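You operate a simulated robot arm through the tools that you are given. There is no shell and no other tool.

Carry out the task below with a simulated robot arm. There is one attempt and no reset: what you move stays moved.

JOB
Swap the stand's motor for the 180 rpm one and run it.
Fine: switch off and free the latch first; old motor into cup 2; lock the latch again. Set down upright: motor, what you pick out.

Only the result counts: the job must be done as asked and must still hold three seconds after the hand-in. Knocking over, shifting, dropping, spilling or breaking anything else fails it.

ROBOT AND FRAMES
A 7-joint arm with a two-finger parallel gripper, fixed in place. Base frame: the origin is at the foot of the arm, x ahead of it, y to its left, z up. Units: mm, degrees, N and s.
With the tool pointing down near the work surface it reaches from about 320 to 740 mm from the base axis. Its first joint turns from -115.0 to 115.0 degrees. Payload 3.91 kg.
The TCP is the grasp point between the finger pads, 30 mm short of the fingertips. In the tool frame z runs along the fingers and y along their closing line. The gripper opens to 110 mm. The fingers are 20 mm wide and 10 mm thick; the gripper's body (48 by 112 mm) begins 55 mm behind the TCP.
Orientation is that of the tool frame in the base frame, as a unit quaternion [w, x, y, z]. With the fingers straight down and closing along the base's y, the tool's x points along the base's -x, its y along +y and its z along -z.

CONTROLS
- The arm moves only by the tool nudge_tool. Its argument "deltas" is a list that holds one entry, the list of rows, each a list of 7 numbers: the shift along the tool's x, y, z in mm, then the turn, a rotation vector about the tool's x, y, z in degrees, then the closure, from 0 (fully open) to 1 (shut). In form: [[[x, y, z, wx, wy, wz, jaw], ...]]. A call has 1 to 20 rows; each row is the pose to reach, as a shift and turn from the pose commanded when the call began, along the tool's axes at that moment. Each row takes 0.2 s and may step no farther than 50 mm and 8.6 degrees from the row before; otherwise, or with a gripper value out of range, the whole call is refused. Where a pose cannot be reached the arm comes as near as it can. A force on the tool above 40 N (or 10 N above the force at the start of the call, whichever is more), or a blocked arm, ends the call early, and 0.2 s more pass. Each finger travels about 108 mm/s and halts on what it meets, pressing with about 23 N; the grip force reading is that of the motor and also rises with nothing between the fingers. The clock runs only during rows and for 0.2 s after the last one: add rows that repeat a pose to give the fingers time. The reply holds the time, the measured pose of the TCP, the force on the tool along the base axes, the opening and the grip force, in the units named above and with some noise, with the torque about the TCP (base axes, N m) and any sound that the robot's microphone picked up, and new pictures: "views" is both (left out), scene, wrist or none.
- Cameras (640 x 400 px; columns grow to the right, rows downward): "scene" is fixed at [399.9, -498.5, 1635.3]; the picture's right is [0.98, 0.18, 0.00], its down [0.09, -0.47, -0.88] and it looks along [-0.16, 0.86, -0.48] (base axes); focal length 336 px, centre (320, 200). "wrist" rides on the gripper at [72, 17, -103] in the tool frame; the picture's right is [-0.23, 0.97, 0.00], its down [-0.76, -0.18, -0.62] and it looks along [-0.61, -0.14, 0.78] (tool axes); focal length 222 px, centre (320, 200). There is no depth. A picture from a camera that has moved, and an enlarged one, comes with that camera's place and axes in the base frame and with its lens.
- slide_trunk(by): slides the trunk up (or, below 0, down) by that many mm; the arm rides with it, the base frame stays. It gives what a move gives, with no picture.
- enlarge(camera, box): a new picture of the part [left, top, right, bottom] of that camera's present view, enlarged. The clock stands still meanwhile.
- finish_job(): hands the job in; it is judged then, once.

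Nothing tells you positions but the pictures and the camera data. Unless the task says otherwise, let go and move clear before handing in.

The tools are called after "Emit:" by a JSON object that holds its "method" and its "body". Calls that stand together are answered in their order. nudge_tool: Moves the arm, as the interface text tells. Its arguments: {"type":"object","properties":{"deltas":{"type":"array","items":{"type":"array","items":{"type":"array","items":{"type":"number"}}}},"views":{"type":"string","enum":["both","scene","wrist","none"]}},"required":["deltas"]} The other tools are called the same way: slide_trunk (by) slides the trunk up or down; enlarge (camera, box) takes an enlarged picture of a part of a camera's view; finish_job () hands the job in.

At the start:

```text
time_s: 0.0
tcp_pos: [316.1, 358.6, 1262.7]
ee_rot: [0.001, 0.0, 1.0, 0.0]
wrist_force: [0.0, 0.1, -0.3]
wrist_torque: [0.03, 0.0, -0.01]
gripper_width: 109.8
grasp_force: 0.1
trunk travel left (down, up): [-825.0, 165.0]
```

scene: 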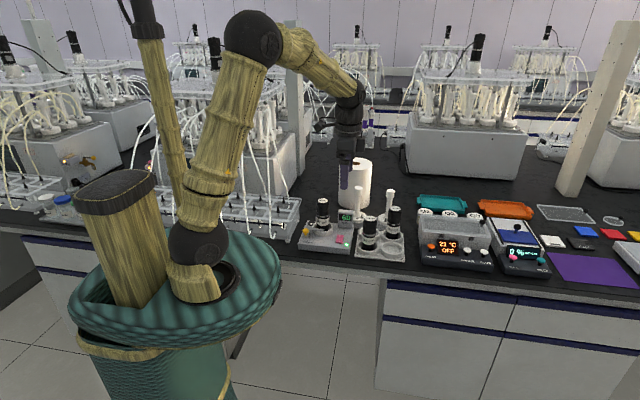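
wrist: 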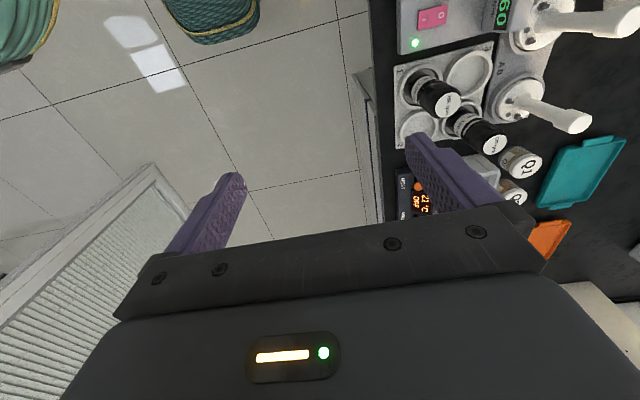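

I see a stand with a motor, and a tray of cups with two motors, in front of the arm on the bench. I'll enlarge both views to study them before moving.

Emit:
{"method": "enlarge", "body": {"camera": "scene", "box": [290, 170, 420, 270]}}

Emit:
{"method": "enlarge", "body": {"camera": "wrist", "box": [380, 0, 640, 170]}}

Emit:
{"method": "enlarge", "body": {"camera": "scene", "box": [400, 180, 640, 300]}}

```text
4.00 times, centred on (355, 220) of scene
camera zoom: at [399.9, -498.5, 1635.3], right [0.98, 0.18, 0.0], down [0.09, -0.47, -0.88], along [-0.16, 0.86, -0.48], focal length 1344 px, centre (180, 120)
```

zoom: 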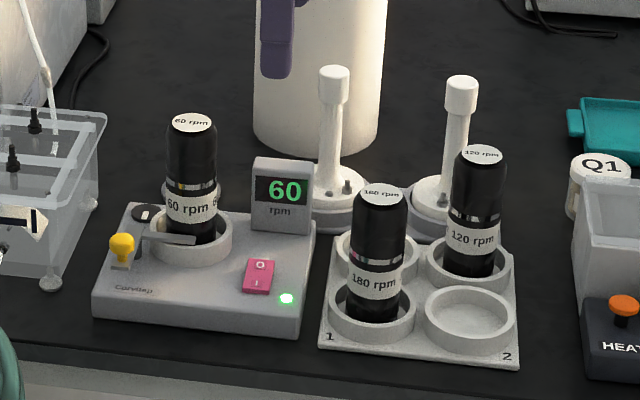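

```text
2.35 times, centred on (510, 85) of wrist
camera zoom: at [244.4, 376.5, 1365.6], right [0.23, 0.97, 0.0], down [0.76, -0.18, 0.62], along [0.61, -0.14, -0.78], focal length 523 px, centre (-127, 471)
```

zoom: 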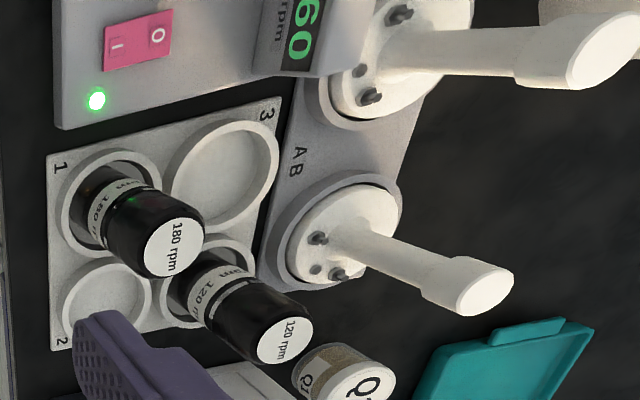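

```text
2.67 times, centred on (520, 240) of scene
camera zoom: at [399.9, -498.5, 1635.3], right [0.98, 0.18, 0.0], down [0.09, -0.47, -0.88], along [-0.16, 0.86, -0.48], focal length 896 px, centre (-213, 93)
```

zoom: 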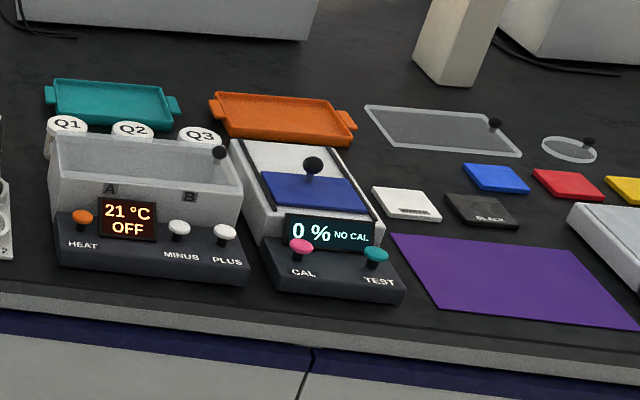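

The stand is running at 60, with a yellow latch knob at its left. The 180 motor is in cup 1, the 120 is in cup 4, and cups 2 and 3 are empty. I'll turn the tool so the wrist camera faces the stand and lower it for a better look.

Emit:
{"method": "nudge_tool", "body": {"deltas": [[[6, -2, 10, 0, 0, -8.2, 0], [12, -4, 20, 0, 0, -16.4, 0], [18, -6, 30, 0, 0, -24.6, 0], [24, -8, 40, 0, 0, -32.8, 0], [30, -10, 50, 0, 0, -41, 0], [36, -12, 60, 0, 0, -49.2, 0], [42, -14, 70, 0, 0, -57.4, 0], [48, -16, 80, 0, 0, -65.6, 0], [54, -18, 90, 0, 0, -73.8, 0], [60, -18, 100, 0, 0, -82, 0], [66, -18, 112, 0, 0, -90, 0]]]}}

```text
time_s: 2.4
tcp_pos: [251.2, 341.2, 1149.5]
ee_rot: [0.0, 0.708, -0.707, 0.001]
wrist_force: [-0.6, 0.5, 0.3]
wrist_torque: [0.05, 0.01, 0.0]
gripper_width: 110.1
grasp_force: 0.1
trunk travel left (down, up): [-825.0, 165.0]
camera wrist: at [234.6, 268.6, 1251.9], right [-0.97, 0.23, 0.0], down [0.18, 0.76, 0.62], along [0.14, 0.61, -0.78], focal length 222 px, centre (320, 200)
```

scene: 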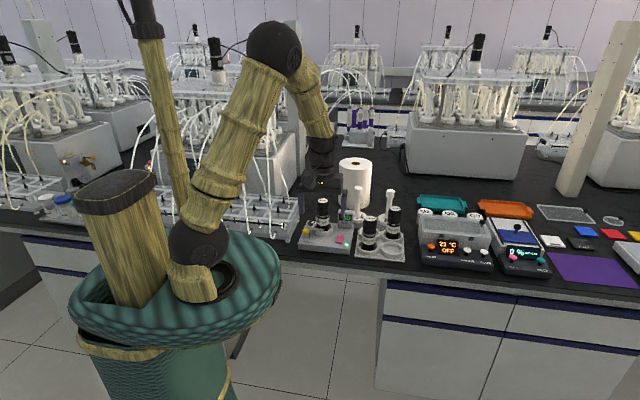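
wrist: 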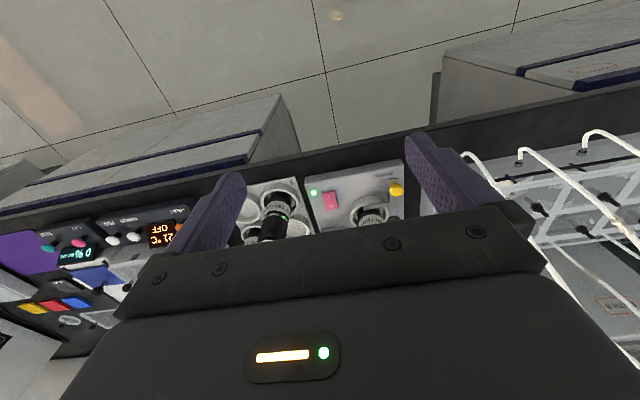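

The gripper hides the lower part of the image, so I'll move the tool farther over the bench. That should put the stand and cups in the upper part of the view.

Emit:
{"method": "nudge_tool", "body": {"deltas": [[[-40, -10, 0, 0, 0, 0, 0], [-80, -20, 0, 0, 0, 0, 0], [-120, -30, 0, 0, 0, 0, 0], [-150, -40, 0, 0, 0, 0, 0]]], "views": "wrist"}}

Emit:
{"method": "enlarge", "body": {"camera": "wrist", "box": [200, 0, 460, 220]}}

```text
time_s: 3.4
tcp_pos: [288.1, 491.1, 1150.7]
ee_rot: [0.001, 0.707, -0.707, 0.0]
wrist_force: [-0.3, 0.1, 0.9]
wrist_torque: [0.03, 0.02, 0.0]
gripper_width: 109.9
grasp_force: 0.0
trunk travel left (down, up): [-825.0, 165.0]
camera wrist: at [271.7, 419.2, 1252.3], right [-0.97, 0.23, 0.0], down [0.18, 0.76, 0.62], along [0.14, 0.61, -0.78], focal length 222 px, centre (320, 200)
```

wrist: 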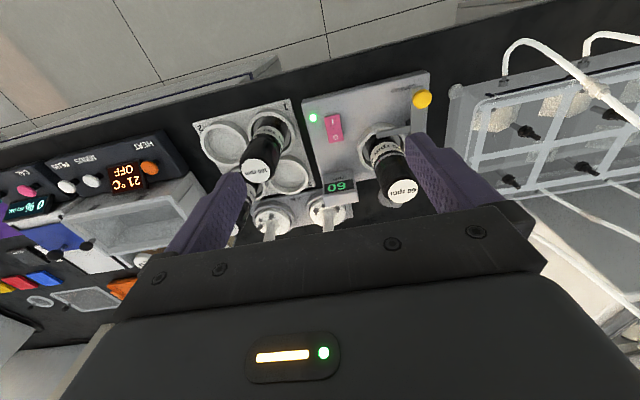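

```text
1.82 times, centred on (330, 110) of wrist
camera zoom: at [271.7, 419.2, 1252.3], right [-0.97, 0.23, 0.0], down [0.18, 0.76, 0.62], along [0.14, 0.61, -0.78], focal length 404 px, centre (302, 364)
```

zoom: 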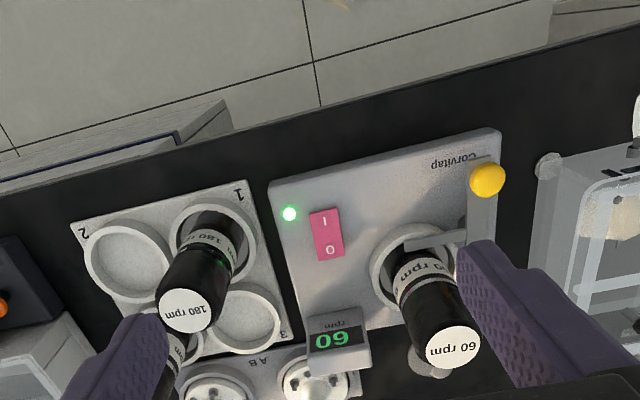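

The 60 rpm motor's top is near (202, 620, 1008) and the yellow knob near (151, 535, 922). I'll move closer to see how the latch works.

Emit:
{"method": "nudge_tool", "body": {"deltas": [[[-3, 30, 20, 0, 0, 0, 0], [-6, 60, 40, 0, 0, 0, 0], [-9, 88, 60, 0, 0, 0, 0]]], "views": "wrist"}}

Emit:
{"method": "enlarge", "body": {"camera": "wrist", "box": [220, 20, 460, 220]}}

Emit:
{"method": "enlarge", "body": {"camera": "scene", "box": [295, 190, 365, 260]}}

```text
time_s: 4.2
tcp_pos: [199.0, 499.7, 1089.1]
ee_rot: [-0.001, 0.707, -0.707, 0.001]
wrist_force: [-0.2, -0.2, 0.4]
wrist_torque: [-0.04, -0.01, 0.0]
gripper_width: 109.9
grasp_force: 0.0
trunk travel left (down, up): [-825.0, 165.0]
camera wrist: at [182.4, 428.5, 1192.4], right [-0.97, 0.23, 0.0], down [0.18, 0.76, 0.62], along [0.14, 0.61, -0.78], focal length 222 px, centre (320, 200)
```

wrist: 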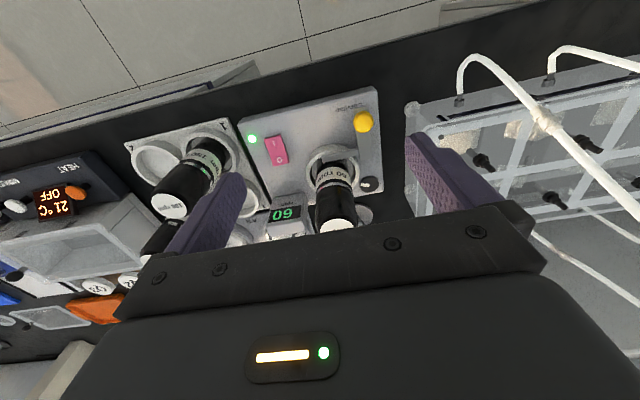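

```text
2.00 times, centred on (340, 120) of wrist
camera zoom: at [182.4, 428.5, 1192.4], right [-0.97, 0.23, 0.0], down [0.18, 0.76, 0.62], along [0.14, 0.61, -0.78], focal length 444 px, centre (280, 360)
```

zoom: 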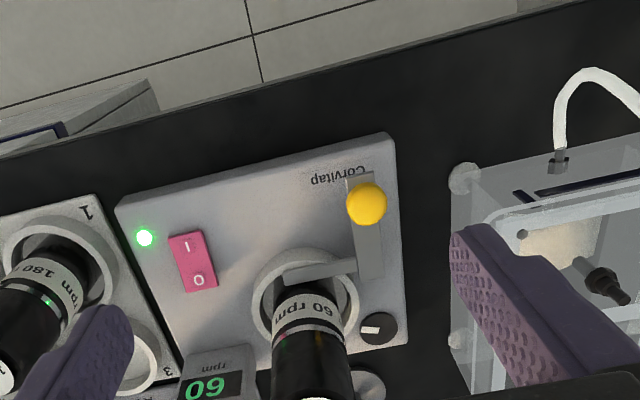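

```text
5.71 times, centred on (330, 225) of scene
camera zoom: at [399.9, -498.5, 1635.3], right [0.98, 0.18, 0.0], down [0.09, -0.47, -0.88], along [-0.16, 0.86, -0.48], focal length 1920 px, centre (263, 57)
```

zoom: 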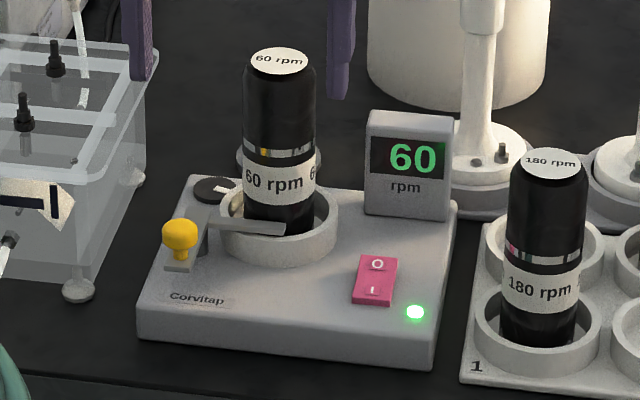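

The yellow knob sits on a bar with an arm reaching across to the motor. I'll go lower for a closer view of the latch mechanism.

Emit:
{"method": "nudge_tool", "body": {"deltas": [[[4, 3, 33, 0, 0, 0, 0], [8, 6, 66, 0, 0, 0, 0], [12, 9, 98, 0, 0, 0, 0]]], "views": "wrist"}}

Emit:
{"method": "enlarge", "body": {"camera": "wrist", "box": [240, 80, 440, 240]}}

```text
time_s: 5.0
tcp_pos: [193.5, 489.0, 992.3]
ee_rot: [0.001, -0.707, 0.707, 0.0]
wrist_force: [0.7, -0.3, 0.5]
wrist_torque: [-0.02, -0.03, -0.01]
gripper_width: 109.9
grasp_force: 0.1
trunk travel left (down, up): [-825.0, 165.0]
camera wrist: at [177.0, 418.2, 1095.1], right [-0.97, 0.23, 0.0], down [0.18, 0.76, 0.62], along [0.14, 0.61, -0.78], focal length 222 px, centre (320, 200)
```

wrist: 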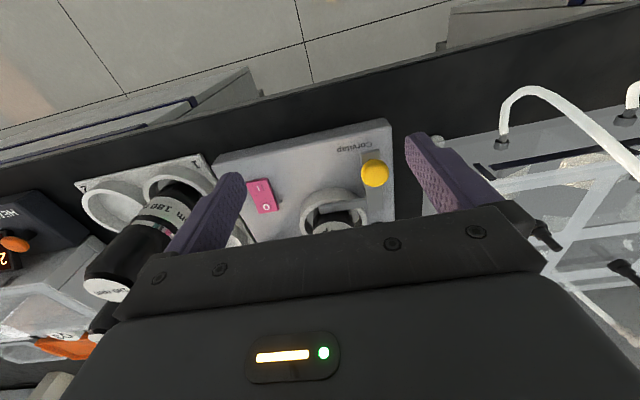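

```text
2.50 times, centred on (340, 160) of wrist
camera zoom: at [177.0, 418.2, 1095.1], right [-0.97, 0.23, 0.0], down [0.18, 0.76, 0.62], along [0.14, 0.61, -0.78], focal length 555 px, centre (270, 300)
```

zoom: 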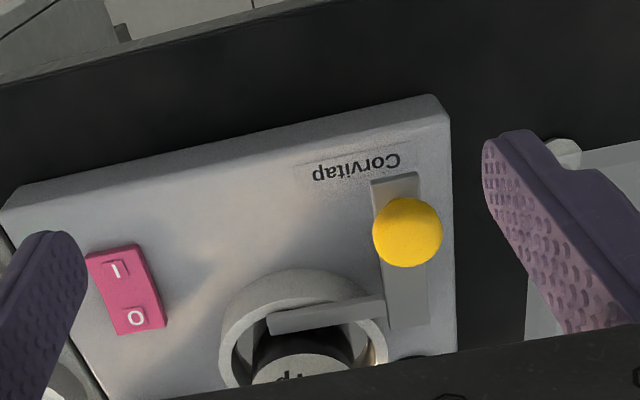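

I still can't tell how the latch moves. I'll back off and tilt the tool to see it from the front at a low angle.

Emit:
{"method": "nudge_tool", "body": {"deltas": [[[10, 4, 6, 0, -8, 0, 0], [20, 8, 12, 0, -16, 0, 0], [30, 12, 20, 0, -24, 0, 0], [40, 15, 26, 0, -32, 0, 0], [49, 18, 32, 0, -40, 0, 0]]], "views": "both"}}

Emit:
{"method": "enlarge", "body": {"camera": "wrist", "box": [240, 80, 440, 240]}}

```text
time_s: 6.2
tcp_pos: [175.9, 439.0, 960.6]
ee_rot: [0.243, -0.664, 0.664, 0.241]
wrist_force: [-0.7, -0.3, -0.4]
wrist_torque: [0.01, 0.02, 0.03]
gripper_width: 110.1
grasp_force: 0.1
trunk travel left (down, up): [-825.0, 165.0]
camera wrist: at [160.3, 317.4, 993.1], right [-0.97, 0.17, 0.14], down [0.18, 0.18, 0.97], along [0.14, 0.97, -0.21], focal length 222 px, centre (320, 200)
```

scene: 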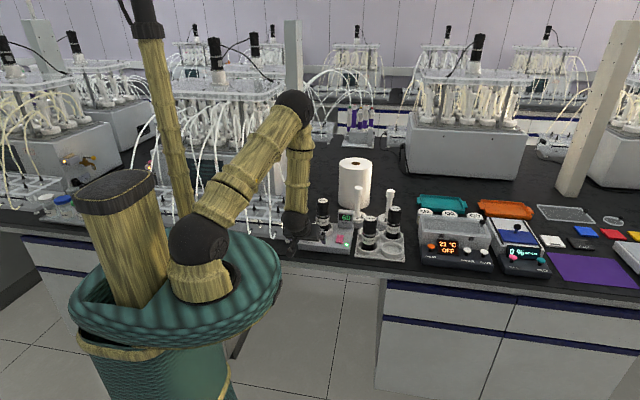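
wrist: 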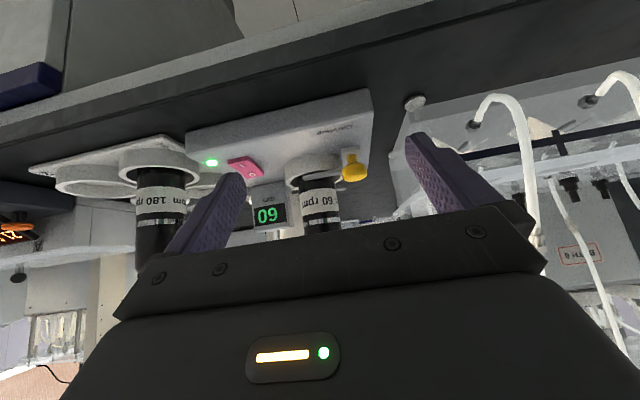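

```text
2.50 times, centred on (340, 160) of wrist
camera zoom: at [160.3, 317.4, 993.1], right [-0.97, 0.17, 0.14], down [0.18, 0.18, 0.97], along [0.14, 0.97, -0.21], focal length 555 px, centre (270, 300)
```

zoom: 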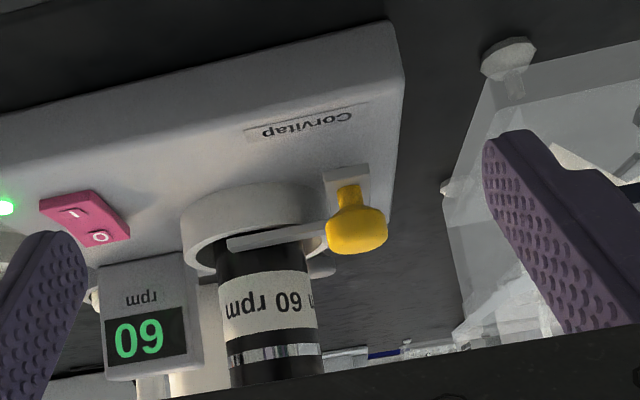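

The plate and arm look like one piece with the knob on top. I'll enlarge much further from both cameras to look for a pivot or a slide.

Emit:
{"method": "enlarge", "body": {"camera": "scene", "box": [310, 215, 342, 235]}}

Emit:
{"method": "enlarge", "body": {"camera": "wrist", "box": [330, 110, 402, 190]}}

Emit:
{"method": "enlarge", "body": {"camera": "scene", "box": [355, 200, 411, 260]}}

```text
16.00 times, centred on (326, 225) of scene
camera zoom: at [399.9, -498.5, 1635.3], right [0.98, 0.18, 0.0], down [0.09, -0.47, -0.88], along [-0.16, 0.86, -0.48], focal length 5375 px, centre (224, -200)
```

zoom: 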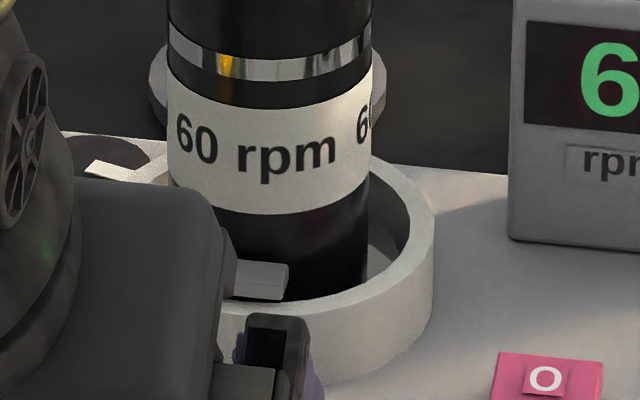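

```text
5.00 times, centred on (366, 150) of wrist
camera zoom: at [160.3, 317.4, 993.1], right [-0.97, 0.17, 0.14], down [0.18, 0.18, 0.97], along [0.14, 0.97, -0.21], focal length 1111 px, centre (90, 450)
```

zoom: 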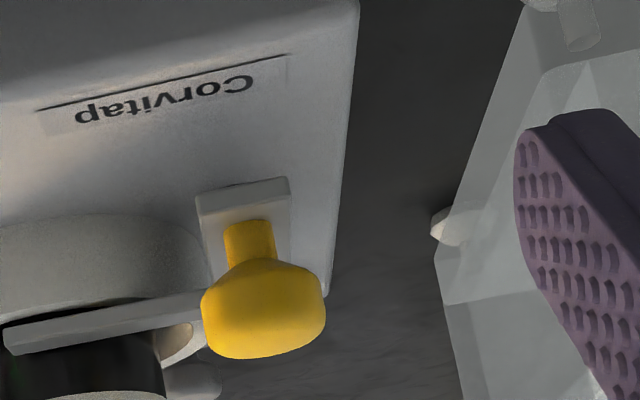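

```text
6.67 times, centred on (383, 230) of scene
camera zoom: at [399.9, -498.5, 1635.3], right [0.98, 0.18, 0.0], down [0.09, -0.47, -0.88], along [-0.16, 0.86, -0.48], focal length 2240 px, centre (-100, 0)
```

zoom: 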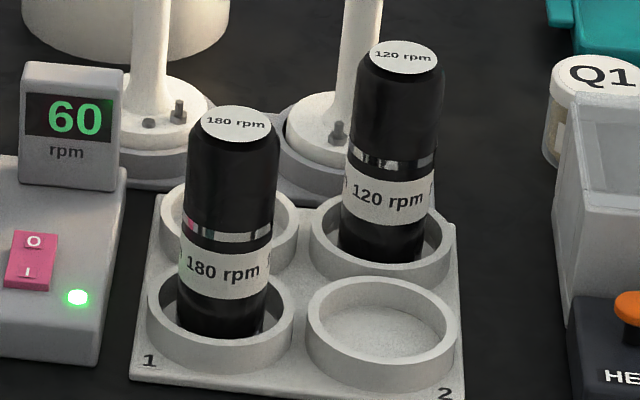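

The arm now blocks the scene camera's view of the latch. I'll go back up to the earlier upright pose and zoom in from there.

Emit:
{"method": "nudge_tool", "body": {"deltas": [[[-26, -5, -12, 0, 8, 0, 0], [-52, -10, -24, 0, 16, 0, 0], [-78, -15, -36, 0, 24, 0, 0], [-104, -20, -48, 0, 32, 0, 0], [-130, -24, -60, 0, 40, 0, 0]]], "views": "none"}}

Emit:
{"method": "enlarge", "body": {"camera": "scene", "box": [310, 215, 342, 235]}}

Emit:
{"method": "enlarge", "body": {"camera": "wrist", "box": [310, 90, 406, 200]}}

```text
time_s: 7.4
tcp_pos: [200.5, 500.1, 1090.3]
ee_rot: [-0.001, 0.707, -0.707, 0.0]
wrist_force: [0.8, -0.1, 0.0]
wrist_torque: [0.0, 0.04, 0.0]
gripper_width: 109.9
grasp_force: 0.2
trunk travel left (down, up): [-825.0, 165.0]
```

```text
16.00 times, centred on (326, 225) of scene
camera zoom: at [399.9, -498.5, 1635.3], right [0.98, 0.18, 0.0], down [0.09, -0.47, -0.88], along [-0.16, 0.86, -0.48], focal length 5375 px, centre (224, -200)
```

zoom: 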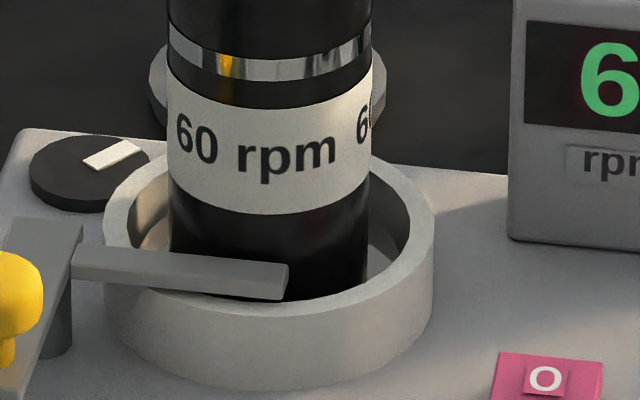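

```text
3.64 times, centred on (358, 145) of wrist
camera zoom: at [183.8, 428.6, 1192.8], right [-0.97, 0.23, 0.0], down [0.18, 0.76, 0.62], along [0.14, 0.61, -0.78], focal length 808 px, centre (182, 400)
```

zoom: 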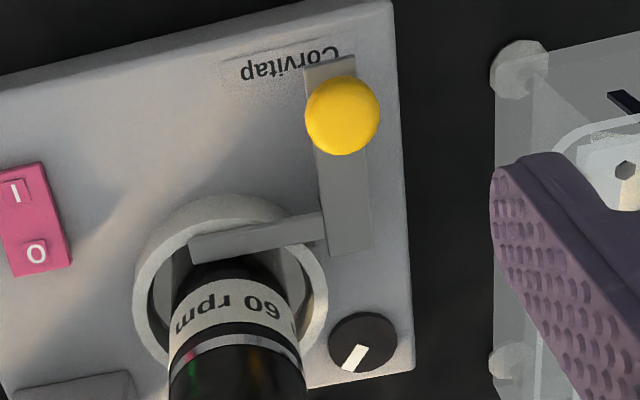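

The enlarged view shows a post under the plate's corner. So the latch is an L-shaped lever that turns about a vertical pivot near (152, 590), and swinging the knob left (-x) frees it. First I switch off: I'll hover above the rocker's "O" half, near (284, 584), with closed fingers and the tool turned slightly to clear the motor.

Emit:
{"method": "nudge_tool", "body": {"deltas": [[[-20, -25, 5, 0, 0, -8, 0.5], [-45, -55, 15, 0, 0, -16, 1], [-70, -84, 30, 0, 0, -25, 1], [-82, -84, 60, 0, 0, -25, 1], [-82, -84, 90, 0, 0, -25, 1]]], "views": "wrist"}}

Emit:
{"method": "enlarge", "body": {"camera": "wrist", "box": [240, 80, 400, 200]}}

Emit:
{"method": "enlarge", "body": {"camera": "scene", "box": [310, 190, 374, 254]}}

```text
refused: row 3 steps farther than a row can; nothing moved
```

```text
3.33 times, centred on (320, 140) of wrist
camera zoom: at [183.8, 428.6, 1192.8], right [-0.97, 0.23, 0.0], down [0.18, 0.76, 0.62], along [0.14, 0.61, -0.78], focal length 740 px, centre (320, 400)
```

zoom: 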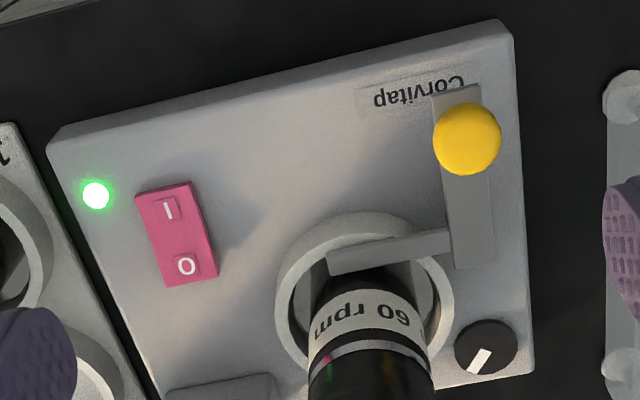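

```text
6.25 times, centred on (342, 222) of scene
camera zoom: at [399.9, -498.5, 1635.3], right [0.98, 0.18, 0.0], down [0.09, -0.47, -0.88], along [-0.16, 0.86, -0.48], focal length 2100 px, centre (182, 62)
```

zoom: 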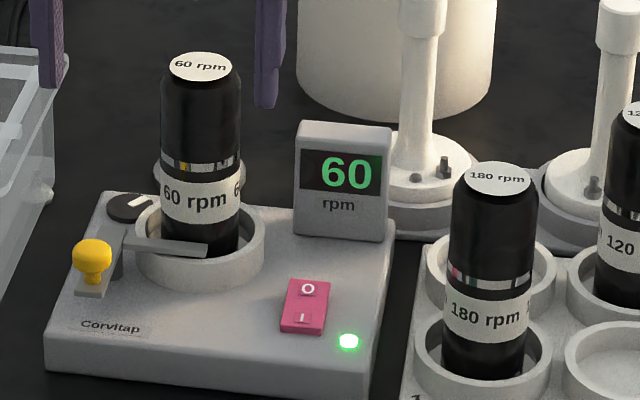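

One row turned too far, so the call was refused. I'm resending it with smaller turns.

Emit:
{"method": "nudge_tool", "body": {"deltas": [[[-20, -25, 5, 0, 0, -8, 0.5], [-45, -50, 15, 0, 0, -16, 1], [-65, -70, 30, 0, 0, -24, 1], [-82, -84, 60, 0, 0, -25, 1], [-82, -84, 90, 0, 0, -25, 1]]], "views": "wrist"}}

Emit:
{"method": "enlarge", "body": {"camera": "wrist", "box": [240, 80, 400, 200]}}

Emit:
{"method": "enlarge", "body": {"camera": "scene", "box": [310, 190, 374, 254]}}

```text
time_s: 8.6
tcp_pos: [286.4, 581.4, 1002.5]
ee_rot: [0.001, 0.843, -0.538, 0.0]
wrist_force: [1.1, -0.3, -0.9]
wrist_torque: [0.01, -0.01, 0.06]
gripper_width: 0.4
grasp_force: 23.1
trunk travel left (down, up): [-825.0, 165.0]
camera wrist: at [301.4, 509.5, 1105.3], right [-0.98, -0.21, 0.0], down [-0.16, 0.77, 0.62], along [-0.13, 0.61, -0.78], focal length 222 px, centre (320, 200)
```

wrist: 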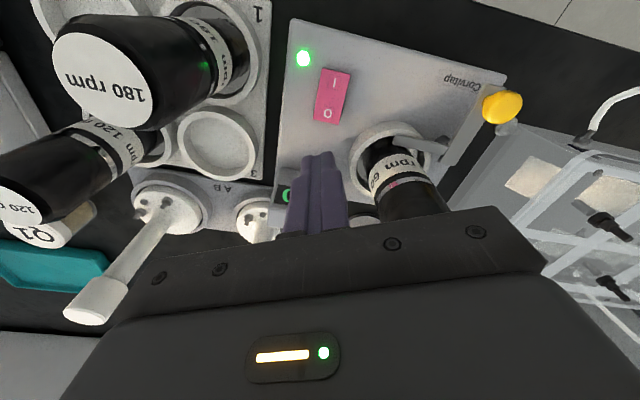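

```text
3.33 times, centred on (320, 140) of wrist
camera zoom: at [301.4, 509.5, 1105.3], right [-0.98, -0.21, 0.0], down [-0.16, 0.77, 0.62], along [-0.13, 0.61, -0.78], focal length 740 px, centre (320, 400)
```

zoom: 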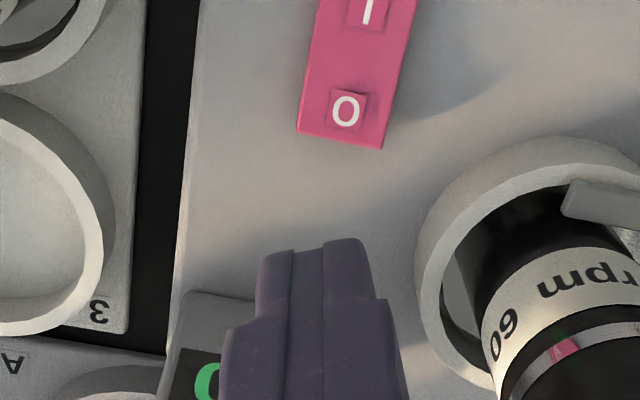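

```text
6.25 times, centred on (342, 222) of scene
camera zoom: at [399.9, -498.5, 1635.3], right [0.98, 0.18, 0.0], down [0.09, -0.47, -0.88], along [-0.16, 0.86, -0.48], focal length 2100 px, centre (182, 62)
```

zoom: 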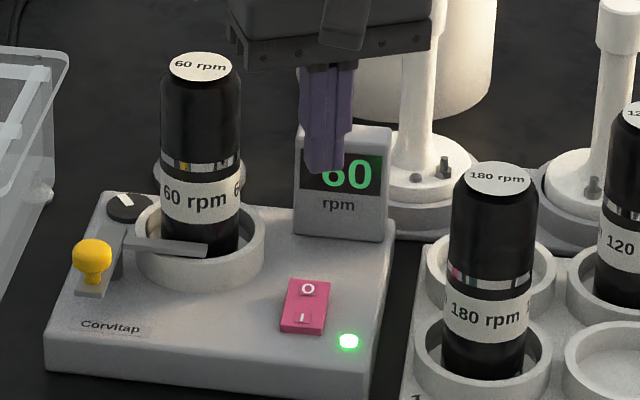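

The "O" pad is near (279, 580, 875). I'll lower the closed fingertips onto it and press in small steps.

Emit:
{"method": "nudge_tool", "body": {"deltas": [[[-5.5, 5.6, 35, 0, 0, 0, 1], [-5.5, 5.6, 70, 0, 0, 0, 1], [-5.5, 5.6, 86, 0, 0, 0, 1], [-5.5, 5.6, 92, 0, 0, 0, 1], [-5.5, 5.6, 95, 0, 0, 0, 1], [-5.5, 5.6, 97, 0, 0, 0, 1], [-5.5, 5.6, 99, 0, 0, 0, 1], [-5.5, 5.6, 101, 0, 0, 0, 1]]], "views": "wrist"}}

Emit:
{"method": "enlarge", "body": {"camera": "scene", "box": [310, 190, 374, 254]}}

```text
time_s: 9.7
tcp_pos: [277.3, 585.4, 915.8]
ee_rot: [-0.005, 0.843, -0.538, 0.001]
wrist_force: [-4.1, -13.5, 21.1]
wrist_torque: [-0.69, 0.23, 0.02]
gripper_width: 0.1
grasp_force: 22.8
trunk travel left (down, up): [-825.0, 165.0]
stopped in row 5: the force on the tool passed its limit at 45 N (the readings are from after the stop); the commanded pose is now the measured one
camera wrist: at [292.7, 511.6, 1019.3], right [-0.98, -0.2, -0.01], down [-0.16, 0.76, 0.63], along [-0.12, 0.62, -0.78], focal length 222 px, centre (320, 200)
```

wrist: 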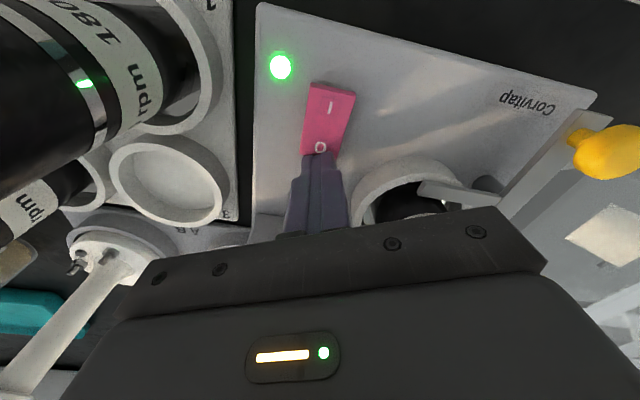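

```text
6.25 times, centred on (342, 222) of scene
camera zoom: at [399.9, -498.5, 1635.3], right [0.98, 0.18, 0.0], down [0.09, -0.47, -0.88], along [-0.16, 0.86, -0.48], focal length 2100 px, centre (182, 62)
```

zoom: 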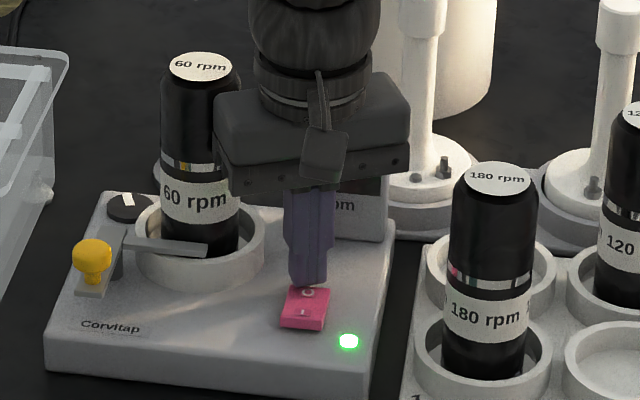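

The press stopped at about 45 N with the tip on the rocker, which seems to have tilted. I'll lift a little and check its state.

Emit:
{"method": "nudge_tool", "body": {"deltas": [[[0, 0, -10, 0, 0, 0, 1], [0, 0, -30, 0, 0, 0, 1]]], "views": "wrist"}}

Emit:
{"method": "enlarge", "body": {"camera": "scene", "box": [310, 190, 374, 254]}}

Emit:
{"method": "enlarge", "body": {"camera": "wrist", "box": [270, 40, 370, 200]}}

```text
time_s: 10.3
tcp_pos: [280.3, 587.0, 943.3]
ee_rot: [-0.005, 0.843, -0.538, 0.0]
wrist_force: [0.5, 0.1, 0.4]
wrist_torque: [-0.01, 0.03, -0.01]
gripper_width: 0.0
grasp_force: 23.3
trunk travel left (down, up): [-825.0, 165.0]
camera wrist: at [294.9, 515.1, 1045.1], right [-0.98, -0.2, -0.01], down [-0.16, 0.76, 0.63], along [-0.12, 0.62, -0.78], focal length 222 px, centre (320, 200)
```

wrist: 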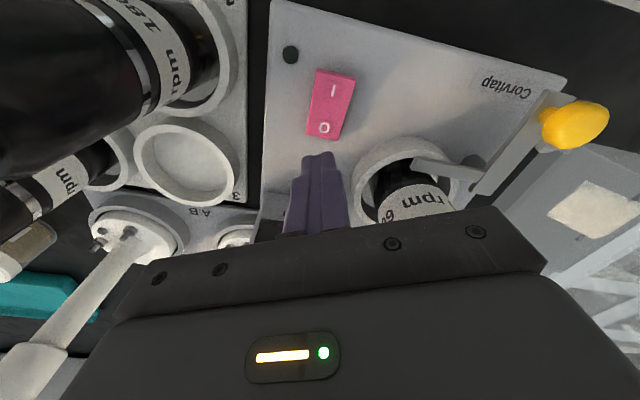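

```text
6.25 times, centred on (342, 222) of scene
camera zoom: at [399.9, -498.5, 1635.3], right [0.98, 0.18, 0.0], down [0.09, -0.47, -0.88], along [-0.16, 0.86, -0.48], focal length 2100 px, centre (182, 62)
```

zoom: 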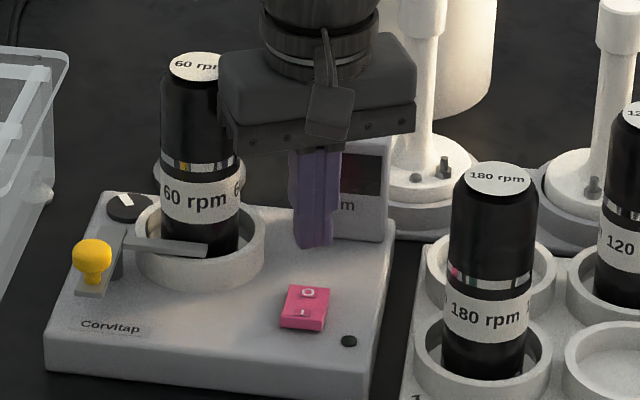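

```text
2.50 times, centred on (320, 120) of wrist
camera zoom: at [294.9, 515.1, 1045.1], right [-0.98, -0.2, -0.01], down [-0.16, 0.76, 0.63], along [-0.12, 0.62, -0.78], focal length 555 px, centre (320, 400)
```

zoom: 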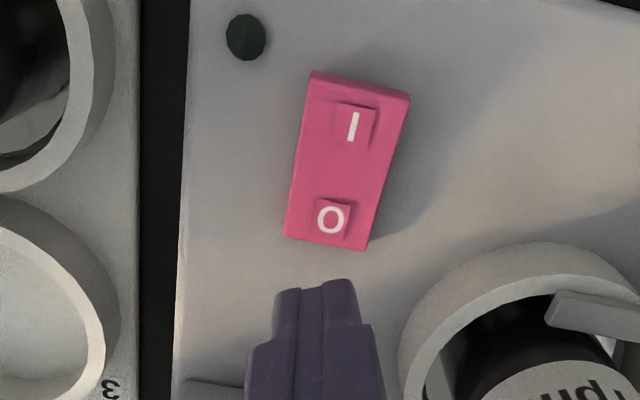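

The rocker flipped, the LED and display are dark, and the stand hasn't moved. Next is the latch, so I'll check the clearance to the acrylic apparatus on the left.

Emit:
{"method": "enlarge", "body": {"camera": "scene", "box": [220, 150, 340, 260]}}

Emit:
{"method": "enlarge", "body": {"camera": "wrist", "box": [440, 60, 640, 240]}}

```text
3.64 times, centred on (280, 205) of scene
camera zoom: at [399.9, -498.5, 1635.3], right [0.98, 0.18, 0.0], down [0.09, -0.47, -0.88], along [-0.16, 0.86, -0.48], focal length 1222 px, centre (466, 182)
```

zoom: 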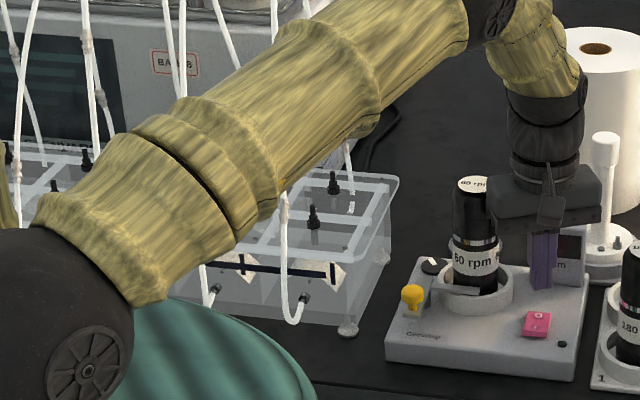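

```text
2.22 times, centred on (540, 150) of wrist
camera zoom: at [294.9, 515.1, 1045.1], right [-0.98, -0.2, -0.01], down [-0.16, 0.76, 0.63], along [-0.12, 0.62, -0.78], focal length 494 px, centre (-169, 311)
```

zoom: 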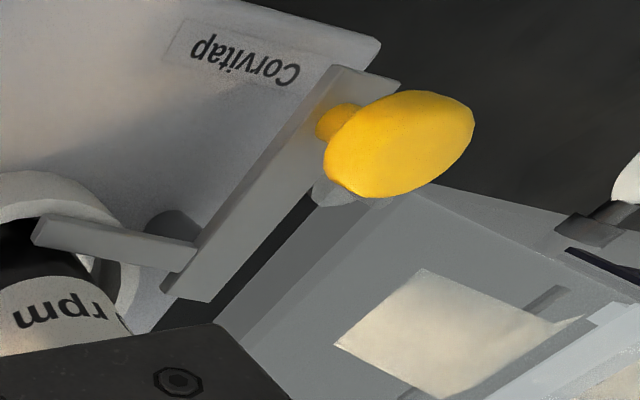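

The tank's top is near z 930, below where the gripper body will be, so there is room. I'll rise, turn the tool back to close along x and move to the open inner corner of the L lever. From there one closed finger can push the knob left.

Emit:
{"method": "nudge_tool", "body": {"deltas": [[[0, 0, -40, 0, 0, 0, 1], [0, 0, -80, 0, 0, 0, 1], [0, 0, -117, -0.1, 0.1, 4, 1], [2, 37, -117, -0.2, 0.2, 11, 1], [4, 74, -117, -0.3, 0.3, 18, 1], [5.9, 110.8, -117, -0.48, 0.31, 25, 1], [5.9, 110.8, -117, -0.48, 0.31, 25, 1]]], "views": "both"}}

Emit:
{"method": "enlarge", "body": {"camera": "wrist", "box": [260, 60, 420, 220]}}

Emit:
{"method": "enlarge", "body": {"camera": "scene", "box": [300, 190, 364, 254]}}

```text
time_s: 11.9
tcp_pos: [179.9, 533.4, 1058.7]
ee_rot: [0.0, -0.706, 0.709, 0.001]
wrist_force: [0.1, 0.9, -0.2]
wrist_torque: [-0.02, 0.03, -0.03]
gripper_width: 0.0
grasp_force: 24.0
trunk travel left (down, up): [-825.0, 165.0]
camera wrist: at [163.6, 461.6, 1161.9], right [-0.97, 0.23, 0.0], down [0.18, 0.76, 0.62], along [0.14, 0.61, -0.78], focal length 222 px, centre (320, 200)
```

scene: 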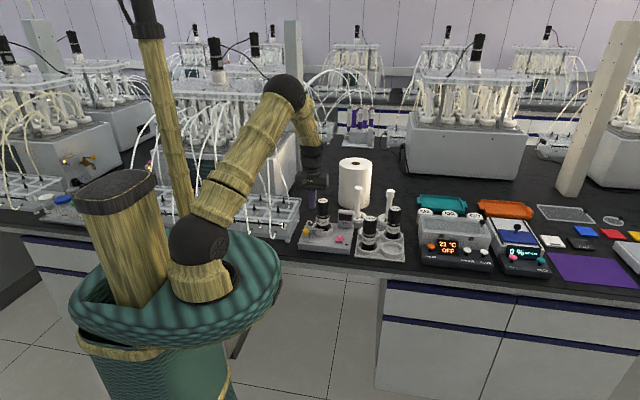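
wrist: 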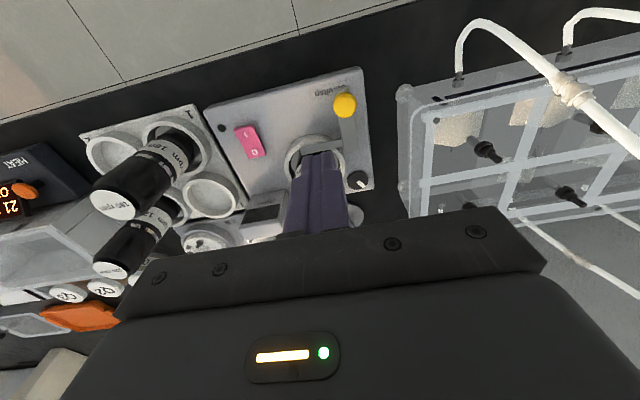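

```text
2.50 times, centred on (340, 140) of wrist
camera zoom: at [163.6, 461.6, 1161.9], right [-0.97, 0.23, 0.0], down [0.18, 0.76, 0.62], along [0.14, 0.61, -0.78], focal length 555 px, centre (270, 350)
```

zoom: 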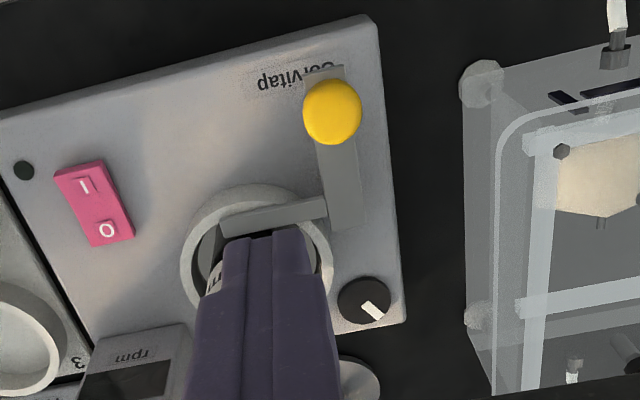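

```text
6.25 times, centred on (332, 222) of scene
camera zoom: at [399.9, -498.5, 1635.3], right [0.98, 0.18, 0.0], down [0.09, -0.47, -0.88], along [-0.16, 0.86, -0.48], focal length 2100 px, centre (245, 62)
```

zoom: 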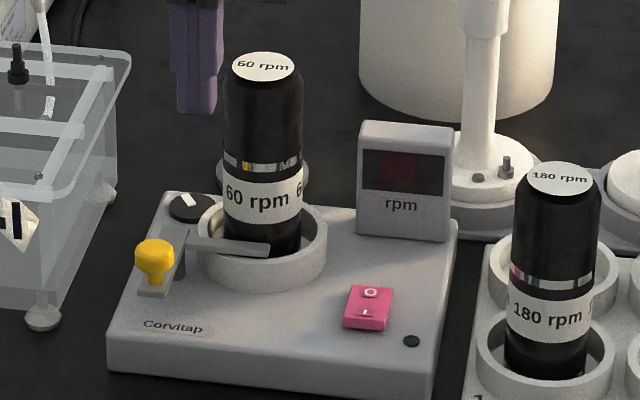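

The motor has stopped. The small black dial only shows rotation. I'll descend into the lever's inner corner and push the knob left along its arc.

Emit:
{"method": "nudge_tool", "body": {"deltas": [[[-5, 0, 45, 0, 0, 0, 1], [-10, 0, 90, 0, 0, 0, 1], [-10, 0, 125, 0, 0, 0, 1], [-10, 0, 138, 0, 0, 0, 1], [-10.3, 1.3, 138, 0, 0, 0, 1], [-7.4, 8, 138, 0, 0, 0, 1], [-5.6, 15, 138, 0, 0, 0, 1], [-4.7, 22.2, 138, 0, 0, 0, 1], [-4.8, 29.4, 138, 0, 0, 0, 1], [-5.9, 36.6, 138, 0, 0, 0, 1]]], "views": "wrist"}}

Emit:
{"method": "enlarge", "body": {"camera": "scene", "box": [300, 190, 364, 254]}}

```text
time_s: 12.7
tcp_pos: [178.5, 550.6, 955.5]
ee_rot: [0.008, -0.706, 0.708, 0.007]
wrist_force: [-2.3, -9.3, 19.1]
wrist_torque: [1.32, -0.42, -0.01]
gripper_width: 0.0
grasp_force: 22.8
trunk travel left (down, up): [-825.0, 165.0]
stopped in row 3: the force on the tool passed its limit at 62 N (the readings are from after the stop); the commanded pose is now the measured one
camera wrist: at [161.3, 476.9, 1057.1], right [-0.97, 0.23, 0.0], down [0.18, 0.75, 0.64], along [0.14, 0.62, -0.77], focal length 222 px, centre (320, 200)
```

wrist: 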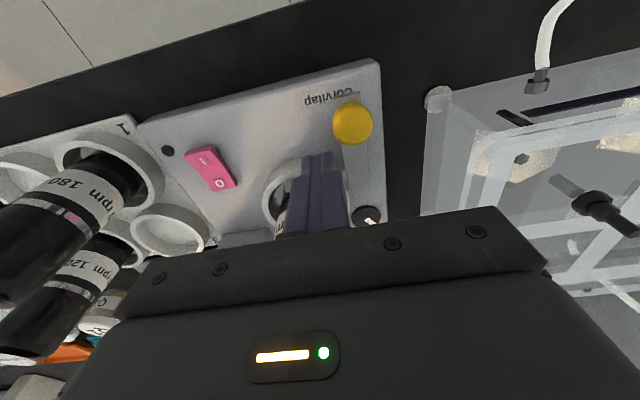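

```text
6.25 times, centred on (332, 222) of scene
camera zoom: at [399.9, -498.5, 1635.3], right [0.98, 0.18, 0.0], down [0.09, -0.47, -0.88], along [-0.16, 0.86, -0.48], focal length 2100 px, centre (245, 62)
```

zoom: 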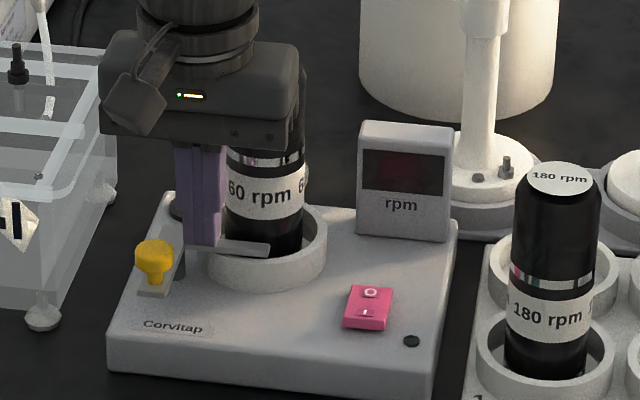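

The gripper body touched the motor's top front edge, so the body reaches farther back than I assumed. I'll lift straight up and check that nothing moved.

Emit:
{"method": "nudge_tool", "body": {"deltas": [[[0, 0, -20, 0, 0.3, 0, 1], [5, 0, -50, -0.08, 1.2, -0.16, 1], [20, 0, -90, -0.08, 1.2, -0.16, 1], [20, 0, -90, -0.08, 1.2, -0.16, 1]]], "views": "wrist"}}

Emit:
{"method": "enlarge", "body": {"camera": "scene", "box": [300, 190, 364, 254]}}

```text
time_s: 13.7
tcp_pos: [178.3, 529.9, 1041.8]
ee_rot: [0.002, 0.707, -0.707, 0.001]
wrist_force: [-0.1, -0.2, -0.3]
wrist_torque: [0.0, 0.02, 0.01]
gripper_width: 0.0
grasp_force: 23.1
trunk travel left (down, up): [-825.0, 165.0]
camera wrist: at [163.3, 458.0, 1144.5], right [-0.97, 0.23, 0.0], down [0.18, 0.76, 0.62], along [0.14, 0.6, -0.78], focal length 222 px, centre (320, 200)
```

wrist: 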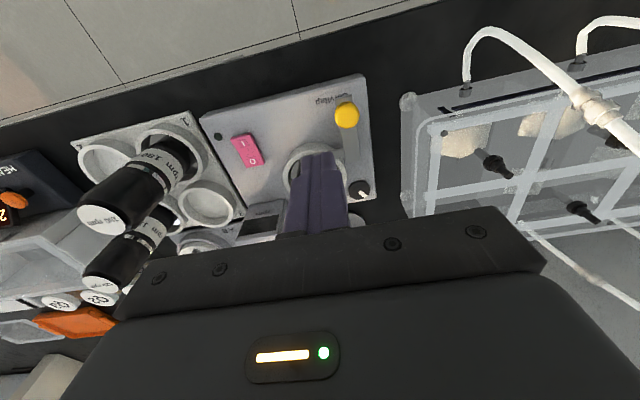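

```text
6.25 times, centred on (332, 222) of scene
camera zoom: at [399.9, -498.5, 1635.3], right [0.98, 0.18, 0.0], down [0.09, -0.47, -0.88], along [-0.16, 0.86, -0.48], focal length 2100 px, centre (245, 62)
```

zoom: 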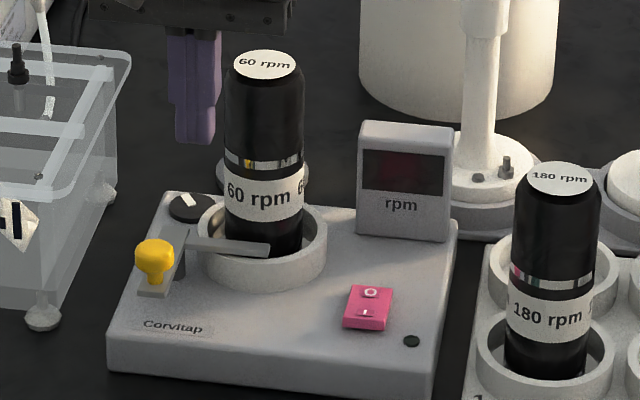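

Nothing has shifted. I'll approach with the tool tilted 30°, fingertips toward the stand and body leaning back, so the body stays well away from the motor.

Emit:
{"method": "nudge_tool", "body": {"deltas": [[[8, -1, 15, 0, -7.5, 0, 1], [15, -3, 30, 0, -15, 0, 1], [22, -5.7, 50, 0, -22.5, 0, 1], [22, -5.7, 71, 0, -30, 0, 1], [22, -5.7, 71, 0, -30, 0, 1]]], "views": "wrist"}}

Emit:
{"method": "enlarge", "body": {"camera": "wrist", "box": [260, 80, 400, 220]}}

```text
time_s: 14.9
tcp_pos: [184.5, 507.4, 971.4]
ee_rot: [0.182, -0.683, 0.684, 0.182]
wrist_force: [-0.2, -0.5, 0.3]
wrist_torque: [-0.01, 0.01, 0.01]
gripper_width: 0.2
grasp_force: 23.2
trunk travel left (down, up): [-825.0, 165.0]
camera wrist: at [168.9, 393.4, 1025.0], right [-0.97, 0.2, 0.11], down [0.18, 0.35, 0.92], along [0.14, 0.92, -0.38], focal length 222 px, centre (320, 200)
```

wrist: 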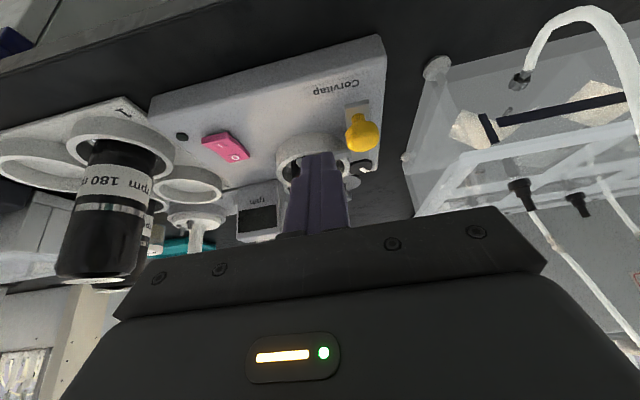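

```text
2.86 times, centred on (330, 150) of wrist
camera zoom: at [168.9, 393.4, 1025.0], right [-0.97, 0.2, 0.11], down [0.18, 0.35, 0.92], along [0.14, 0.92, -0.38], focal length 635 px, centre (291, 343)
```

zoom: 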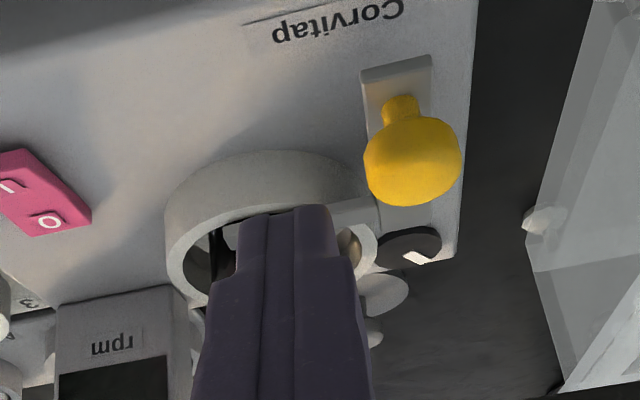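

The tilted pose is good and the finger is lined up just right of the knob. I'll move in along the tool axis.

Emit:
{"method": "nudge_tool", "body": {"deltas": [[[0, 0, 20, 0, 0, 0, 1], [0, 0, 40, 0, 0, 0, 1], [0, 0, 52, 0, 0, 0, 1], [0, 0, 58, 0, 0, 0, 1], [0, 0, 58, 0, 0, 0, 1]]], "views": "wrist"}}

Emit:
{"method": "enlarge", "body": {"camera": "wrist", "box": [260, 80, 400, 220]}}

Emit:
{"method": "enlarge", "body": {"camera": "scene", "box": [300, 190, 364, 254]}}

```text
time_s: 16.1
tcp_pos: [185.0, 534.5, 921.5]
ee_rot: [-0.183, 0.683, -0.683, -0.182]
wrist_force: [0.7, -0.2, -0.4]
wrist_torque: [0.0, 0.03, 0.0]
gripper_width: 0.0
grasp_force: 22.7
trunk travel left (down, up): [-825.0, 165.0]
camera wrist: at [168.3, 421.1, 974.9], right [-0.97, 0.2, 0.11], down [0.18, 0.35, 0.92], along [0.14, 0.92, -0.38], focal length 222 px, centre (320, 200)
```

wrist: 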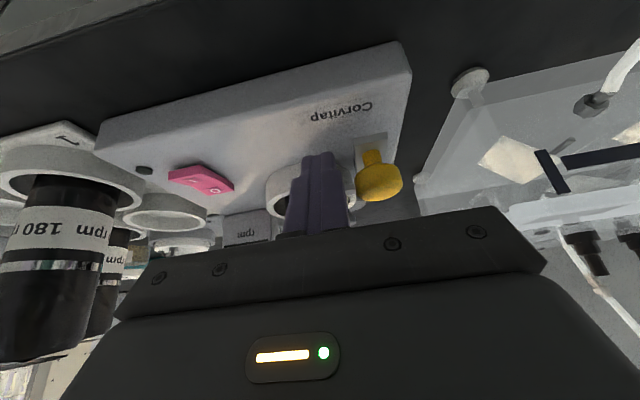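

```text
2.86 times, centred on (330, 150) of wrist
camera zoom: at [168.3, 421.1, 974.9], right [-0.97, 0.2, 0.11], down [0.18, 0.35, 0.92], along [0.14, 0.92, -0.38], focal length 635 px, centre (291, 343)
```

zoom: 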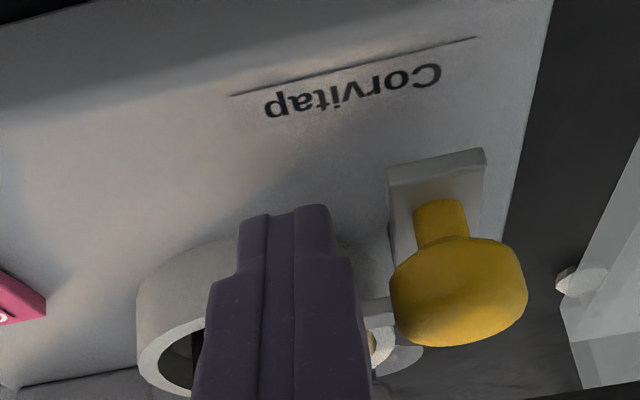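

```text
6.25 times, centred on (332, 222) of scene
camera zoom: at [399.9, -498.5, 1635.3], right [0.98, 0.18, 0.0], down [0.09, -0.47, -0.88], along [-0.16, 0.86, -0.48], focal length 2100 px, centre (245, 62)
```

zoom: 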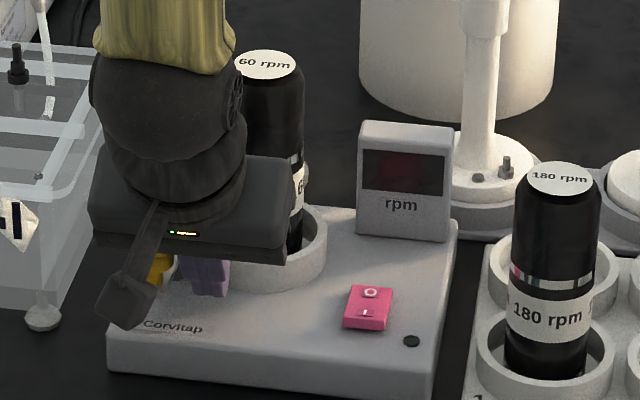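

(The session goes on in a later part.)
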